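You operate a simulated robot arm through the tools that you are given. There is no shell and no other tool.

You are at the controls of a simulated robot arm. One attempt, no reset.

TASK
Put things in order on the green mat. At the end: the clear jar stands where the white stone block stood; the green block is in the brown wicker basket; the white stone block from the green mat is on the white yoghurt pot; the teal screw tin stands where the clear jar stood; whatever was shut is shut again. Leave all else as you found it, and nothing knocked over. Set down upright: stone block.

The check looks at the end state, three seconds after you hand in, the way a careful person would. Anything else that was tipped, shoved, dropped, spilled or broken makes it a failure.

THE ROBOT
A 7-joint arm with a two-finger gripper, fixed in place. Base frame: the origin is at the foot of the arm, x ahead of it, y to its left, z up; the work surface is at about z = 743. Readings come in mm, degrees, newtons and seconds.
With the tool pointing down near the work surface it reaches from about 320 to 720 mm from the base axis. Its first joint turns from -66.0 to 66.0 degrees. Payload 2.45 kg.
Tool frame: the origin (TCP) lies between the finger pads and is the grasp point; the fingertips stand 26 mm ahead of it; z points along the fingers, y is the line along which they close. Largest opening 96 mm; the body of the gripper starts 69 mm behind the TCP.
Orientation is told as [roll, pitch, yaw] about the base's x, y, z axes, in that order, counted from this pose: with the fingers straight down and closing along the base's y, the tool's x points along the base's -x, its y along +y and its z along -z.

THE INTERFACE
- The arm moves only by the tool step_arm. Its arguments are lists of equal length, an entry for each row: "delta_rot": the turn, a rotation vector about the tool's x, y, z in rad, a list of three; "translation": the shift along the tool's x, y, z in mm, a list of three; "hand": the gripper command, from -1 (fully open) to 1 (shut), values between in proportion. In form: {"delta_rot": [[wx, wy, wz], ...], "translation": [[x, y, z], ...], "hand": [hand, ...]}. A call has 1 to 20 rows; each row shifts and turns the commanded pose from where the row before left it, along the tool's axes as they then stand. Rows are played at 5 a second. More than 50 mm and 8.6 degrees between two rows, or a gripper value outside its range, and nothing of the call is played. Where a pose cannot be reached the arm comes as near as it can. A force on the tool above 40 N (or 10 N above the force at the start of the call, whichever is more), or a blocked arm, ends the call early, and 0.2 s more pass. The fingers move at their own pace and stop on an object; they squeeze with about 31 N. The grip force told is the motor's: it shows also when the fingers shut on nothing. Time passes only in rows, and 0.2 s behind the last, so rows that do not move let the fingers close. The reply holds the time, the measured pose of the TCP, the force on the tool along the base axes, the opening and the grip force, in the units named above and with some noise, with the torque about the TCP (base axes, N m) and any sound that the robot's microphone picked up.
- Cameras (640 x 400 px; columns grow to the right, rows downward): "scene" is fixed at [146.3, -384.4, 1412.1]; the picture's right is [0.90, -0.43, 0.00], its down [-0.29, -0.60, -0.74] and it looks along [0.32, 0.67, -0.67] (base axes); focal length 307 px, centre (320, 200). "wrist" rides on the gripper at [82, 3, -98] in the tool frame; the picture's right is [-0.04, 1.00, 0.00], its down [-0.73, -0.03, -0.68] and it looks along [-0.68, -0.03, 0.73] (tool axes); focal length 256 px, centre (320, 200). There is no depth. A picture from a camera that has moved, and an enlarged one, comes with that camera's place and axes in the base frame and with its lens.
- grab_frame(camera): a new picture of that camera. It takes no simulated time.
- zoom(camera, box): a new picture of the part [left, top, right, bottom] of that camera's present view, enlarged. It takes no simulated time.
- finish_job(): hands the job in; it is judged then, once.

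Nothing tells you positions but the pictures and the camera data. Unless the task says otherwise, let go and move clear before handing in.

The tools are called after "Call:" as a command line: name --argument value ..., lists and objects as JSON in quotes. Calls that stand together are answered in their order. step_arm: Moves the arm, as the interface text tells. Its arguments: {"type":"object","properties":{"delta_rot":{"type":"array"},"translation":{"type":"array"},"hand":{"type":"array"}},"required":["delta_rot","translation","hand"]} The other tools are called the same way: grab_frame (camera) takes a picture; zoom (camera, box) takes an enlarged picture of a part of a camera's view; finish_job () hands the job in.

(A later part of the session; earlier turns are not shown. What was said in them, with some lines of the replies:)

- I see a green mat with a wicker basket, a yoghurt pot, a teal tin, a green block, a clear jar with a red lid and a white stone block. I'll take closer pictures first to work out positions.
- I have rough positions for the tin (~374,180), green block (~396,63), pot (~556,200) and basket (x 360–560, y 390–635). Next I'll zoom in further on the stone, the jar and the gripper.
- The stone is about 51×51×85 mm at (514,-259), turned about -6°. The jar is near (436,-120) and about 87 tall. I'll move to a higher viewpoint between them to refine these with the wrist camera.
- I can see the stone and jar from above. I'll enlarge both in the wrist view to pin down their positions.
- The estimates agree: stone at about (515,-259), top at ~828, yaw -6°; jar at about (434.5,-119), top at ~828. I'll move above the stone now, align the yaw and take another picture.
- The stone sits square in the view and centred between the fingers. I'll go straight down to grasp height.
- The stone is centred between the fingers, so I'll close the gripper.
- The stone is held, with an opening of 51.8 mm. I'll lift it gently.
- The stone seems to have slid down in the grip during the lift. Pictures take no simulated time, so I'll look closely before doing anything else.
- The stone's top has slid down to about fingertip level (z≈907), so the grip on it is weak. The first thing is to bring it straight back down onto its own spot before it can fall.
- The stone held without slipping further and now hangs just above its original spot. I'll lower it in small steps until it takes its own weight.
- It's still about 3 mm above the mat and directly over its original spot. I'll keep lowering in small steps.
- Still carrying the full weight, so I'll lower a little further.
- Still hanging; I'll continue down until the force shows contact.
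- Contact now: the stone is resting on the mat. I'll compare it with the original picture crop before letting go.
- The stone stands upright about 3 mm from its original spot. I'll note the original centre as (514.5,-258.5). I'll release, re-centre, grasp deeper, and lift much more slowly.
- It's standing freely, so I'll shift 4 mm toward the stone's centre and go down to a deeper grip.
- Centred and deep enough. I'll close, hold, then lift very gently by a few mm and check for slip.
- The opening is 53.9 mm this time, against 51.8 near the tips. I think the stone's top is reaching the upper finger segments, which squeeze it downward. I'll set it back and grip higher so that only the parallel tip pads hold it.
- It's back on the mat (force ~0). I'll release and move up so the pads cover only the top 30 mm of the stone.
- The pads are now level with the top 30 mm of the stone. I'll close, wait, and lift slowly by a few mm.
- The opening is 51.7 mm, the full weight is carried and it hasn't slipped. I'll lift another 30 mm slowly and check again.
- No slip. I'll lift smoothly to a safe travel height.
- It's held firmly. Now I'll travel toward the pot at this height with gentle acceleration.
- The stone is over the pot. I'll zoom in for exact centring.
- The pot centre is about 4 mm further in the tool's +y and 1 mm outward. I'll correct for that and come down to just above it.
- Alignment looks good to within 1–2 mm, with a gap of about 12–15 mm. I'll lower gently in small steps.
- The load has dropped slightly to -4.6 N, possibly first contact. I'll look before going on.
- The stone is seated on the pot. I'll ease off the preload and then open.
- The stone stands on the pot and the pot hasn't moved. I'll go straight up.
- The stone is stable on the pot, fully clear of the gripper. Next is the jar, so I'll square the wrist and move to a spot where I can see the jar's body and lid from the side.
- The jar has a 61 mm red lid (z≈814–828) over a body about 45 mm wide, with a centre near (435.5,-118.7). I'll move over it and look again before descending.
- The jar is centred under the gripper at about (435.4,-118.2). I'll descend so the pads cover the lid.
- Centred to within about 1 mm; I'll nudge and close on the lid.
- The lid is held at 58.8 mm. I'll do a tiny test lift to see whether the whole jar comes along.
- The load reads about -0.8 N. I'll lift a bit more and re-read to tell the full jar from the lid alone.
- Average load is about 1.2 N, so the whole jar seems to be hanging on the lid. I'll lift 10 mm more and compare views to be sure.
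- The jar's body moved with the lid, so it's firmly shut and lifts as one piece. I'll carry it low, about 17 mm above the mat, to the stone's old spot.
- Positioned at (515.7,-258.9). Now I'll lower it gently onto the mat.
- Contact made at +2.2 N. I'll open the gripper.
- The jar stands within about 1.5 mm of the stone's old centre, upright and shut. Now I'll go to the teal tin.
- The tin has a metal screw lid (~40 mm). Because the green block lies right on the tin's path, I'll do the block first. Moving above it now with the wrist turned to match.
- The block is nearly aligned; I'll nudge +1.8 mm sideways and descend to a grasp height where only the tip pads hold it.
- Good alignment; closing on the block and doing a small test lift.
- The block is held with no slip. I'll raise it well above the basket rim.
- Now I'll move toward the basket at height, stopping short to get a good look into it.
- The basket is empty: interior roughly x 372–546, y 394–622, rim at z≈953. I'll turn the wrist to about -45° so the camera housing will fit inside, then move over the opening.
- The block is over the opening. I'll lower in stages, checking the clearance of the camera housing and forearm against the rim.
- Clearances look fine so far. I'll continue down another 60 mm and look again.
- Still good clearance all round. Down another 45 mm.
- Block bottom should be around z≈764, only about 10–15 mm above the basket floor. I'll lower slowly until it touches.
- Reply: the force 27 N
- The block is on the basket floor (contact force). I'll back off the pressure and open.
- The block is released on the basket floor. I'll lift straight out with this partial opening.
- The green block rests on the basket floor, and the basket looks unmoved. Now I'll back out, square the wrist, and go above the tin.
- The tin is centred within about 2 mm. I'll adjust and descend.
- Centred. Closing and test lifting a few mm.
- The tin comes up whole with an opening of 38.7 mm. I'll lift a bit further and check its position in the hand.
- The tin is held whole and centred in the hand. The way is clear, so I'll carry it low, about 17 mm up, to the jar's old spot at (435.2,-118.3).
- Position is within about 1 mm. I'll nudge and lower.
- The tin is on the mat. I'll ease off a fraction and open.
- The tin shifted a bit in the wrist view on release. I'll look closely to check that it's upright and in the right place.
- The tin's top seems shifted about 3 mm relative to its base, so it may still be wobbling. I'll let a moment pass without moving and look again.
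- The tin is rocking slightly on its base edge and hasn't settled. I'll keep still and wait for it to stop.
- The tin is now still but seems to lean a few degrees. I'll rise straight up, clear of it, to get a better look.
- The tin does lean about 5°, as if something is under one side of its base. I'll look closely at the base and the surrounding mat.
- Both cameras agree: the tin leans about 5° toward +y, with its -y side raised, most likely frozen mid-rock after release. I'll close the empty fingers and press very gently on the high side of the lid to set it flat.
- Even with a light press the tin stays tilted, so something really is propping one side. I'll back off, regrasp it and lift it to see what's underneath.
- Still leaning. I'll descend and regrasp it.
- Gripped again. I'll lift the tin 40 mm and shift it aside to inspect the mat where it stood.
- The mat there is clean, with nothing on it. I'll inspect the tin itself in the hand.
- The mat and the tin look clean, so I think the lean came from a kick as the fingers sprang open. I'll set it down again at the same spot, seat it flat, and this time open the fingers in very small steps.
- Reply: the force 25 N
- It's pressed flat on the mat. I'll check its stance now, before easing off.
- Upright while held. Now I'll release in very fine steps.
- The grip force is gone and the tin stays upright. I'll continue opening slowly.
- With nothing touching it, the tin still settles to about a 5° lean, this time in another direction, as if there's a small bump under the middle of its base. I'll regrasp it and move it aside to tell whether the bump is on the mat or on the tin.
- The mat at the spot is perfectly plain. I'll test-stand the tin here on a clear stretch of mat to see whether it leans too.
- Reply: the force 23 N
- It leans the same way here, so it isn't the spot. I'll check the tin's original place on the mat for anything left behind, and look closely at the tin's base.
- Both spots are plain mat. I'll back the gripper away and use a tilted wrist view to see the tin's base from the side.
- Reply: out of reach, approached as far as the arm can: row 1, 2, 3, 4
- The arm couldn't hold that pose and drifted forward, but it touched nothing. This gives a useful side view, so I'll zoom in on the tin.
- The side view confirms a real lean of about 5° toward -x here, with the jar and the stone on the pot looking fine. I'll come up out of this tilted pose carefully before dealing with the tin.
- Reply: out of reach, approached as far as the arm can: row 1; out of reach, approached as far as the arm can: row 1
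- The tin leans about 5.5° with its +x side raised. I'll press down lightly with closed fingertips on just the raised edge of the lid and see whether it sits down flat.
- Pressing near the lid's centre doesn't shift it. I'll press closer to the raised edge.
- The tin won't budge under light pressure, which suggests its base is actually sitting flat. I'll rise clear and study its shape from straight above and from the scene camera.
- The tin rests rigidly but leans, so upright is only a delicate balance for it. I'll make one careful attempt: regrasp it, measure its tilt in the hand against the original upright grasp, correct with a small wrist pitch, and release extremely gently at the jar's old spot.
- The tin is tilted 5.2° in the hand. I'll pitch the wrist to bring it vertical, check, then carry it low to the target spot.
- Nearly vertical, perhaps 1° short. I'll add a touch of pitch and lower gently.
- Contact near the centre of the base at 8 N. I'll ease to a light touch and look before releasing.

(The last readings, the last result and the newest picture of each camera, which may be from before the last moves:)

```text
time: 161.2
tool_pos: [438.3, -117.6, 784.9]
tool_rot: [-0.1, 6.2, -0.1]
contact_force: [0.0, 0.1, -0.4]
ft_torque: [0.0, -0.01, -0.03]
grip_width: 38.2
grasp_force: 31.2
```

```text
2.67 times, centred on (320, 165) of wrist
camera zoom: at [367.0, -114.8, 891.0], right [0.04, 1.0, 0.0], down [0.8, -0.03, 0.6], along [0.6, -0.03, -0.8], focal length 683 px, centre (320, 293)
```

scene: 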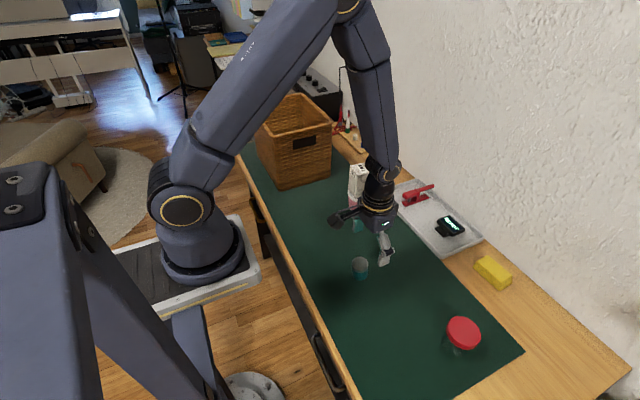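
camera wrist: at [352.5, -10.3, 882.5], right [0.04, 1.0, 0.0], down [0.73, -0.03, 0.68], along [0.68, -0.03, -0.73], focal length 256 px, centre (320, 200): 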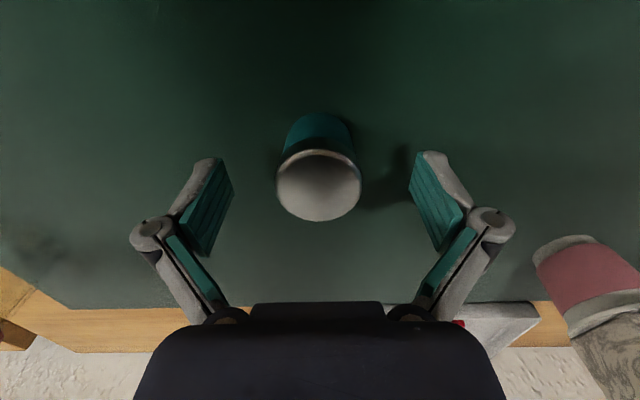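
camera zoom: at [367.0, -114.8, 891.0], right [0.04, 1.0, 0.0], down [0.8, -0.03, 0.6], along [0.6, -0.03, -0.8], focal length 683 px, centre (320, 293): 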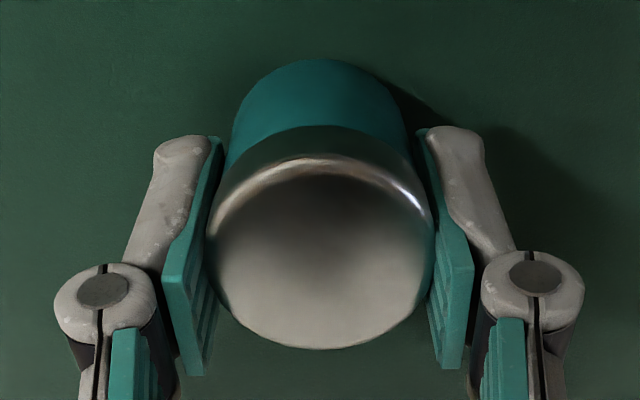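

Vertical to within about 1°. Releasing in very fine steps now.

Call:
step_arm --delta_rot '[[0, 0, 0], [0, 0, 0], [0, 0, 0], [0, 0, 0], [0, 0, 0], [0, 0, 0], [0, 0, 0], [0, 0, 0], [0, 0, 0], [0, 0, 0], [0, 0, 0], [0, 0, 0]]' --translation '[[0, 0, 0], [0, 0, 0], [0, 0, 0], [0, 0, 0], [0, 0, 0], [0, 0, 0], [0, 0, 0], [0, 0, 0], [0, 0, 0], [0, 0, 0], [0, 0, 0], [0, 0, 0]]' --hand '[0.5, 0.35, 0.28, 0.25, 0.23, 0.22, 0.21, 0.2, 0.19, 0.18, 0.175, 0.17]'

Call:
zoom --camera "wrist" --box '[250, 90, 390, 240]'

Call:
zoom --camera "scene" --box '[360, 270, 420, 330]'

```text
time: 163.8
tool_pos: [437.2, -116.6, 784.5]
tool_rot: [0.0, 6.1, -0.1]
contact_force: [1.0, 0.0, 0.3]
ft_torque: [-0.02, 0.0, 0.04]
grip_width: 39.5
grasp_force: 0.1
```

```text
2.67 times, centred on (320, 165) of wrist
camera zoom: at [367.1, -114.9, 891.1], right [0.04, 1.0, 0.0], down [0.8, -0.03, 0.6], along [0.6, -0.03, -0.8], focal length 683 px, centre (320, 293)
```

zoom: 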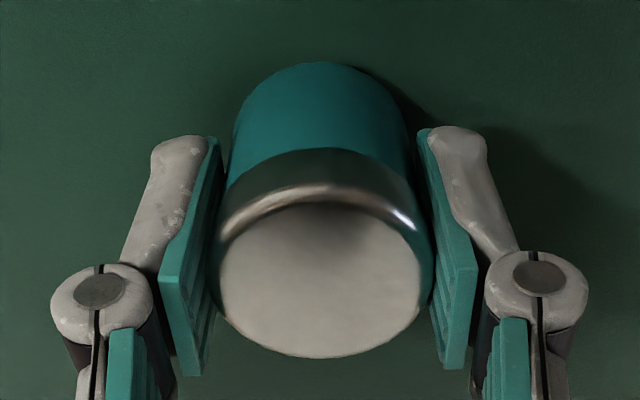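

```text
6.67 times, centred on (390, 300) of scene
camera zoom: at [146.3, -384.4, 1412.1], right [0.9, -0.43, 0.0], down [-0.29, -0.6, -0.74], along [0.32, 0.67, -0.67], focal length 2044 px, centre (-147, -467)
```

zoom: 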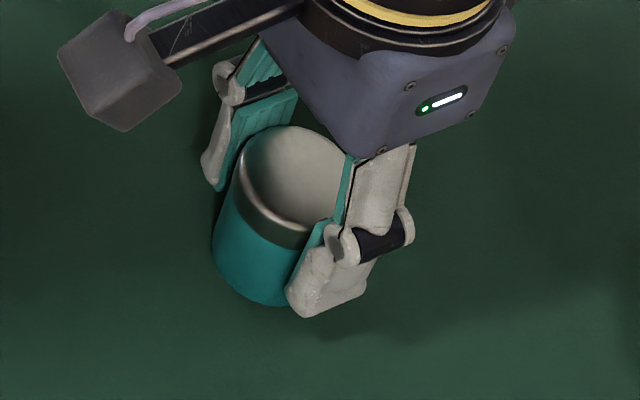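

The tin rocks over to the other side the moment it's free, so its base evidently has a slight bulge and only rests at about 5° either way; it stands stably like that. I'll open the rest of the way slowly and check how it settles.

Call:
step_arm --delta_rot '[[0, 0, 0], [0, 0, 0], [0, 0, 0], [0, 0, 0], [0, 0, 0], [0, 0, 0], [0, 0, 0], [0, 0, 0]]' --translation '[[0, 0, 0], [0, 0, 0], [0, 0, 0], [0, 0, 0], [0, 0, 0], [0, 0, 0], [0, 0, 0], [0, 0, 0]]' --hand '[0.15, 0.12, 0.08, 0.03, -0.05, -0.2, -0.4, -0.4]'

Call:
zoom --camera "wrist" --box '[250, 90, 390, 240]'

Call:
zoom --camera "scene" --box '[360, 270, 420, 330]'

```text
time: 165.6
tool_pos: [438.2, -117.4, 784.8]
tool_rot: [0.1, 6.0, 0.0]
contact_force: [0.1, -0.5, 0.4]
ft_torque: [-0.05, -0.01, -0.02]
grip_width: 67.3
grasp_force: 0.1
```

```text
2.67 times, centred on (320, 165) of wrist
camera zoom: at [367.0, -114.9, 891.1], right [0.04, 1.0, 0.0], down [0.8, -0.03, 0.6], along [0.6, -0.03, -0.8], focal length 683 px, centre (320, 293)
```

zoom: 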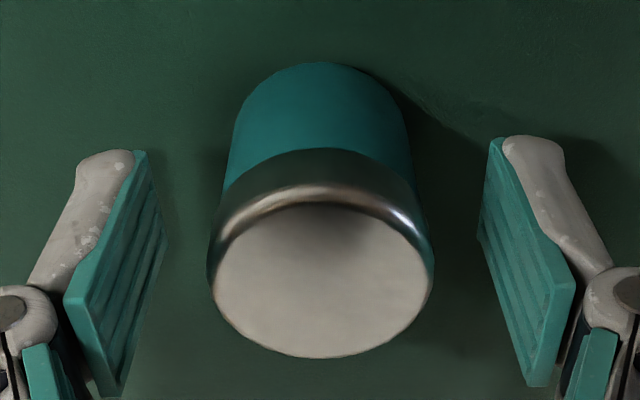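

```text
6.67 times, centred on (390, 300) of scene
camera zoom: at [146.3, -384.4, 1412.1], right [0.9, -0.43, 0.0], down [-0.29, -0.6, -0.74], along [0.32, 0.67, -0.67], focal length 2044 px, centre (-147, -467)
```

zoom: 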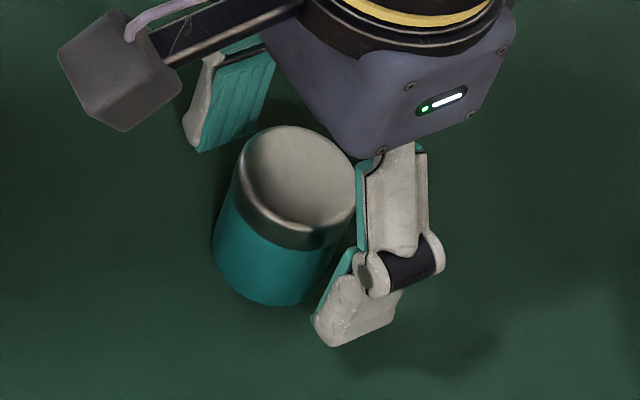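

It's standing free. I'll retreat along the tool axis, square the wrist, and take another look.

Call:
step_arm --delta_rot '[[0, 0, 0], [0, 0, 0], [0, 0, 0], [0, 0, 0], [0, 0, 0], [0, -0.054, 0], [0, -0.053, 0], [0, 0, 0]]' --translation '[[0, 0, 0], [0, 0, 0], [0, 0, -20], [0, 0, -35], [0, 0, -40], [0, 0, -20], [0, 0, 0], [0, 0, 0]]' --hand '[-0.7, -1, -1, -1, -1, -1, -1, -1]'

Call:
grab_frame --camera "wrist"

Call:
zoom --camera "wrist" --box '[270, 20, 380, 130]'

Call:
zoom --camera "scene" --box '[372, 280, 402, 320]'

```text
time: 167.4
tool_pos: [450.4, -118.1, 900.0]
tool_rot: [-0.1, 0.0, -0.1]
contact_force: [0.0, 0.0, -0.5]
ft_torque: [0.0, -0.02, 0.03]
grip_width: 96.0
grasp_force: 0.0
```

```text
taken
camera wrist: at [368.4, -115.4, 997.6], right [0.04, 1.0, 0.0], down [0.73, -0.03, 0.68], along [0.68, -0.03, -0.73], focal length 256 px, centre (320, 200)
```

wrist: 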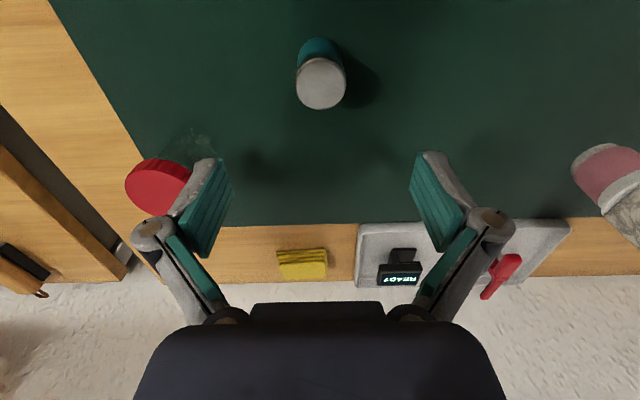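

```text
3.64 times, centred on (325, 75) of wrist
camera zoom: at [368.4, -115.4, 997.6], right [0.04, 1.0, 0.0], down [0.73, -0.03, 0.68], along [0.68, -0.03, -0.73], focal length 931 px, centre (302, 654)
```

zoom: 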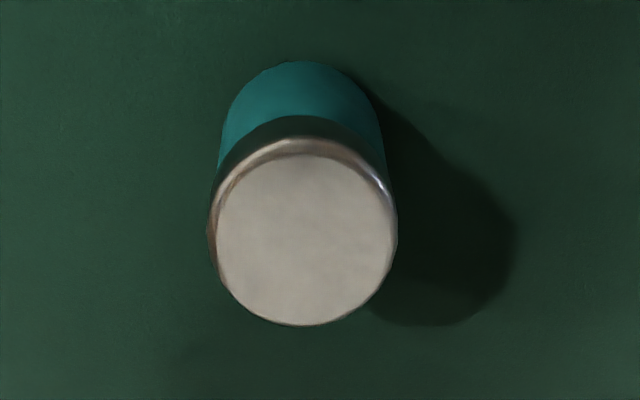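

```text
10.00 times, centred on (387, 300) of scene
camera zoom: at [146.3, -384.4, 1412.1], right [0.9, -0.43, 0.0], down [-0.29, -0.6, -0.74], along [0.32, 0.67, -0.67], focal length 3066 px, centre (-350, -800)
```

zoom: 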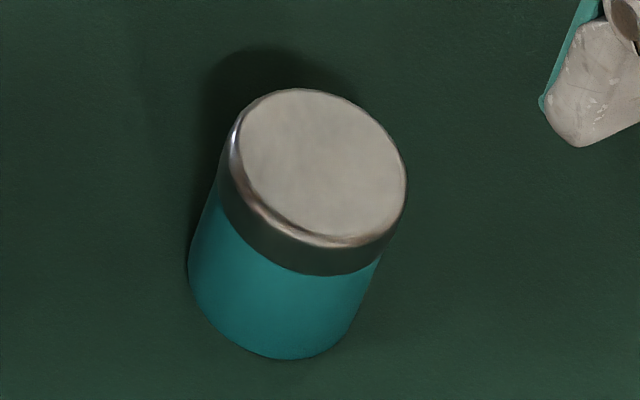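

The tin's base is centred on the jar's old spot at about (435,-118). It stands stably with a slight lean of about 5°, unchanged over several seconds. I'll move the arm up and away and inspect everything.

Call:
step_arm --delta_rot '[[0, 0, 0], [0, 0, 0], [0, 0, 0], [0, 0, 0], [0, 0, 0], [0, 0, 0], [0, 0, 0], [0, 0, 0], [0, 0, 0], [0, 0, 0], [0, 0, 0]]' --translation '[[0, 0, -20], [0, 0, -35], [0, 0, -40], [0, 0, -40], [0, 0, -40], [-4, 32, -5], [-8, 38, -10], [-8, 40, -10], [-8, 40, -10], [-8, 38, -8], [0, 0, 0]]' --hand '[-1, -1, -1, -1, -1, -1, -1, -1, -1, -1, -1]'

Call:
grab_frame --camera "scene"

Call:
grab_frame --camera "wrist"

Call:
zoom --camera "scene" --box '[372, 280, 402, 320]'

Call:
zoom --camera "scene" --box '[330, 140, 400, 220]'

Call:
zoom --camera "scene" --box '[220, 80, 380, 200]'

```text
time: 169.8
tool_pos: [485.8, 69.9, 1118.3]
tool_rot: [0.1, 0.1, 0.0]
contact_force: [0.0, -0.5, 0.3]
ft_torque: [0.0, -0.02, 0.04]
grip_width: 96.1
grasp_force: 0.0
```

```text
taken
```

scene: 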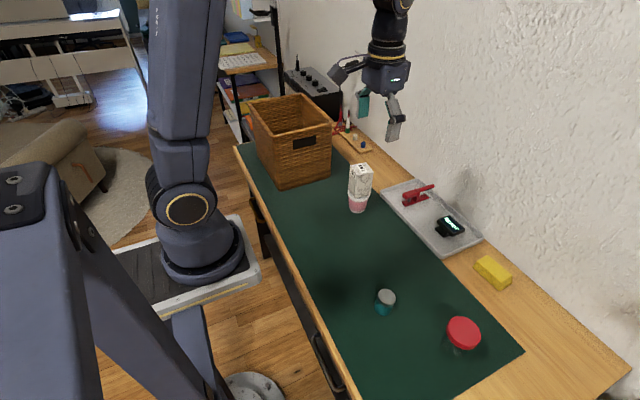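

```text
taken
camera wrist: at [404.5, 73.2, 1216.4], right [0.04, 1.0, 0.0], down [0.73, -0.03, 0.68], along [0.68, -0.03, -0.73], focal length 256 px, centre (320, 200)
```

wrist: 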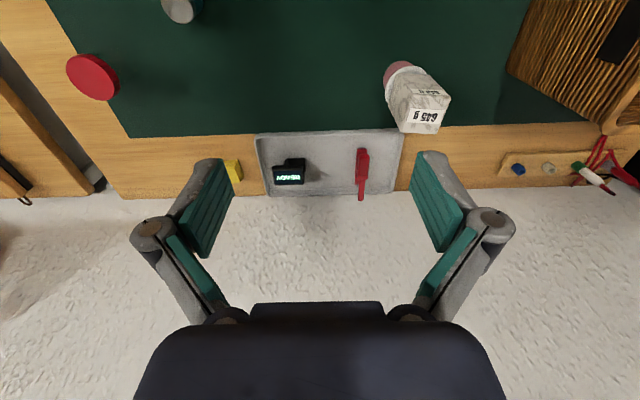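

```text
10.00 times, centred on (387, 300) of scene
camera zoom: at [146.3, -384.4, 1412.1], right [0.9, -0.43, 0.0], down [-0.29, -0.6, -0.74], along [0.32, 0.67, -0.67], focal length 3066 px, centre (-350, -800)
```

zoom: 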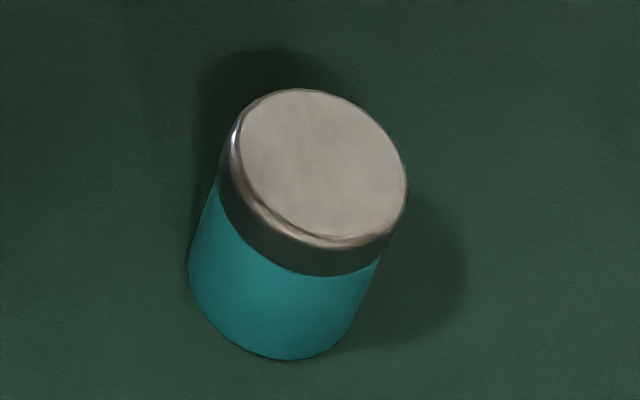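

```text
5.00 times, centred on (365, 180) of scene
camera zoom: at [146.3, -384.4, 1412.1], right [0.9, -0.43, 0.0], down [-0.29, -0.6, -0.74], along [0.32, 0.67, -0.67], focal length 1533 px, centre (95, 300)
```

zoom: 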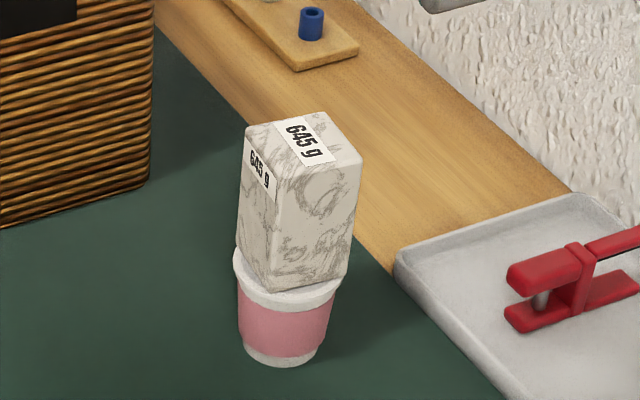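

```text
3.33 times, centred on (300, 140) of scene
camera zoom: at [146.3, -384.4, 1412.1], right [0.9, -0.43, 0.0], down [-0.29, -0.6, -0.74], along [0.32, 0.67, -0.67], focal length 1022 px, centre (387, 400)
```

zoom: 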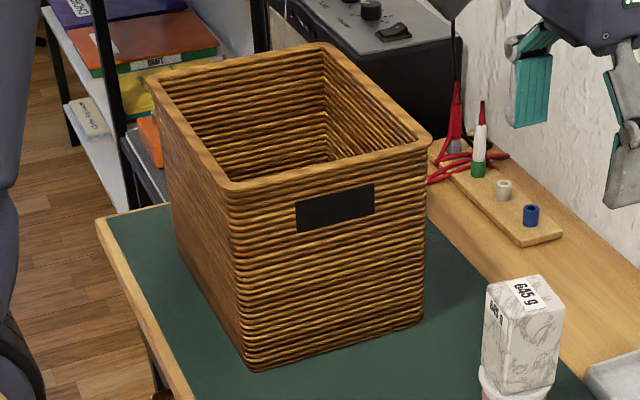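

Stone, pot, jar and basket all look right: the stone is upright on the pot, the jar is upright and shut, and the block is in the basket. I'll let a couple of seconds pass and confirm nothing is still moving.

Call:
step_arm --delta_rot '[[0, 0, 0], [0, 0, 0], [0, 0, 0], [0, 0, 0], [0, 0, 0], [0, 0, 0], [0, 0, 0], [0, 0, 0], [0, 0, 0], [0, 0, 0], [0, 0, 0], [0, 0, 0], [0, 0, 0], [0, 0, 0], [0, 0, 0]]' --translation '[[0, 0, 0], [0, 0, 0], [0, 0, 0], [0, 0, 0], [0, 0, 0], [0, 0, 0], [0, 0, 0], [0, 0, 0], [0, 0, 0], [0, 0, 0], [0, 0, 0], [0, 0, 0], [0, 0, 0], [0, 0, 0], [0, 0, 0]]' --hand '[-1, -1, -1, -1, -1, -1, -1, -1, -1, -1, -1, -1, -1, -1, -1]'

Call:
zoom --camera "scene" --box '[372, 280, 402, 320]'

Call:
zoom --camera "scene" --box '[340, 250, 500, 370]'

```text
time: 173.0
tool_pos: [485.5, 70.8, 1118.0]
tool_rot: [-0.1, 0.0, -0.1]
contact_force: [0.5, -0.7, 0.1]
ft_torque: [0.03, -0.01, 0.0]
grip_width: 96.1
grasp_force: 0.0
```

```text
10.00 times, centred on (387, 300) of scene
camera zoom: at [146.3, -384.4, 1412.1], right [0.9, -0.43, 0.0], down [-0.29, -0.6, -0.74], along [0.32, 0.67, -0.67], focal length 3066 px, centre (-350, -800)
```

zoom: 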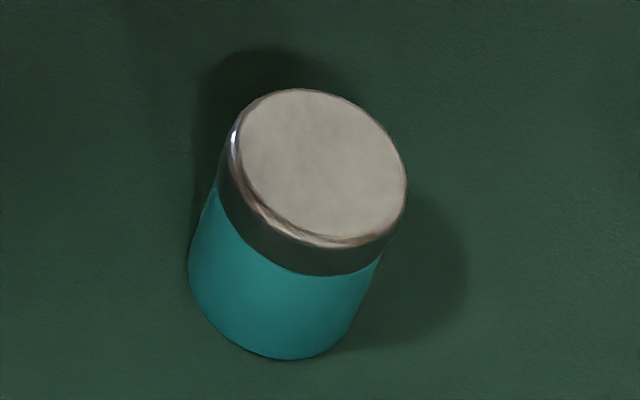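

```text
3.33 times, centred on (420, 310) of scene
camera zoom: at [146.3, -384.4, 1412.1], right [0.9, -0.43, 0.0], down [-0.29, -0.6, -0.74], along [0.32, 0.67, -0.67], focal length 1022 px, centre (-13, -167)
```

zoom: 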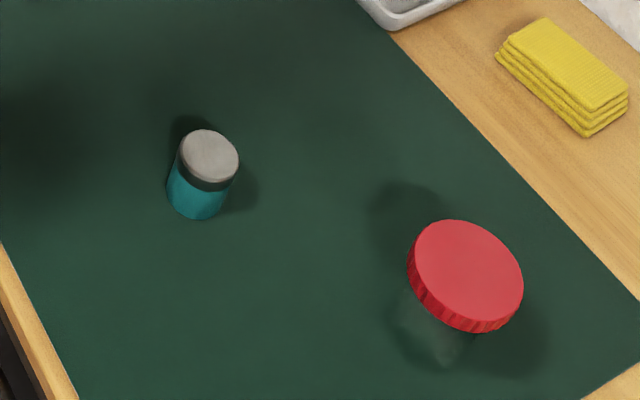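

Nothing is moving any more, and all four placements are done with the arm clear. The one flaw is the tin's slight, stable lean of about 5°. I'm handing the job in.

Call:
finish_job

```text
The job is handed in.
```

I handed the job in with all four placements made and nothing knocked over. The one flaw is that the teal tin leans about 5°.

- **Stone block:** It stands upright on the yoghurt pot. On my first lift it slid down in the fingers, so I lowered it back to its place, gripped it higher and moved it without further slip.
- **Clear jar:** It stands within about 1–2 mm of where the stone stood. I carried it by its lid, which stayed shut.
- **Green block:** It lies on the floor of the wicker basket, and the basket looks unmoved.
- **Teal tin:** It stands shut, with its base centred on the jar's old spot.
    - **The lean:** The tin stood straight before I picked it up, but after that it tipped to about 5° every time I let it go, in different directions. It did the same on another patch of mat. I saw nothing on the mat under it, so I suspect its base is no longer flat, but I couldn't see the underside.
    - **What I tried:** I set it down four times in all, and pressed its lid with up to about 20 N and its base against the mat with up to about 25 N. None of it made the tin stand straight. It had not moved for several seconds before I handed in.

As far as I could see, nothing else on the bench changed, and the gripper is empty and clear of everything.
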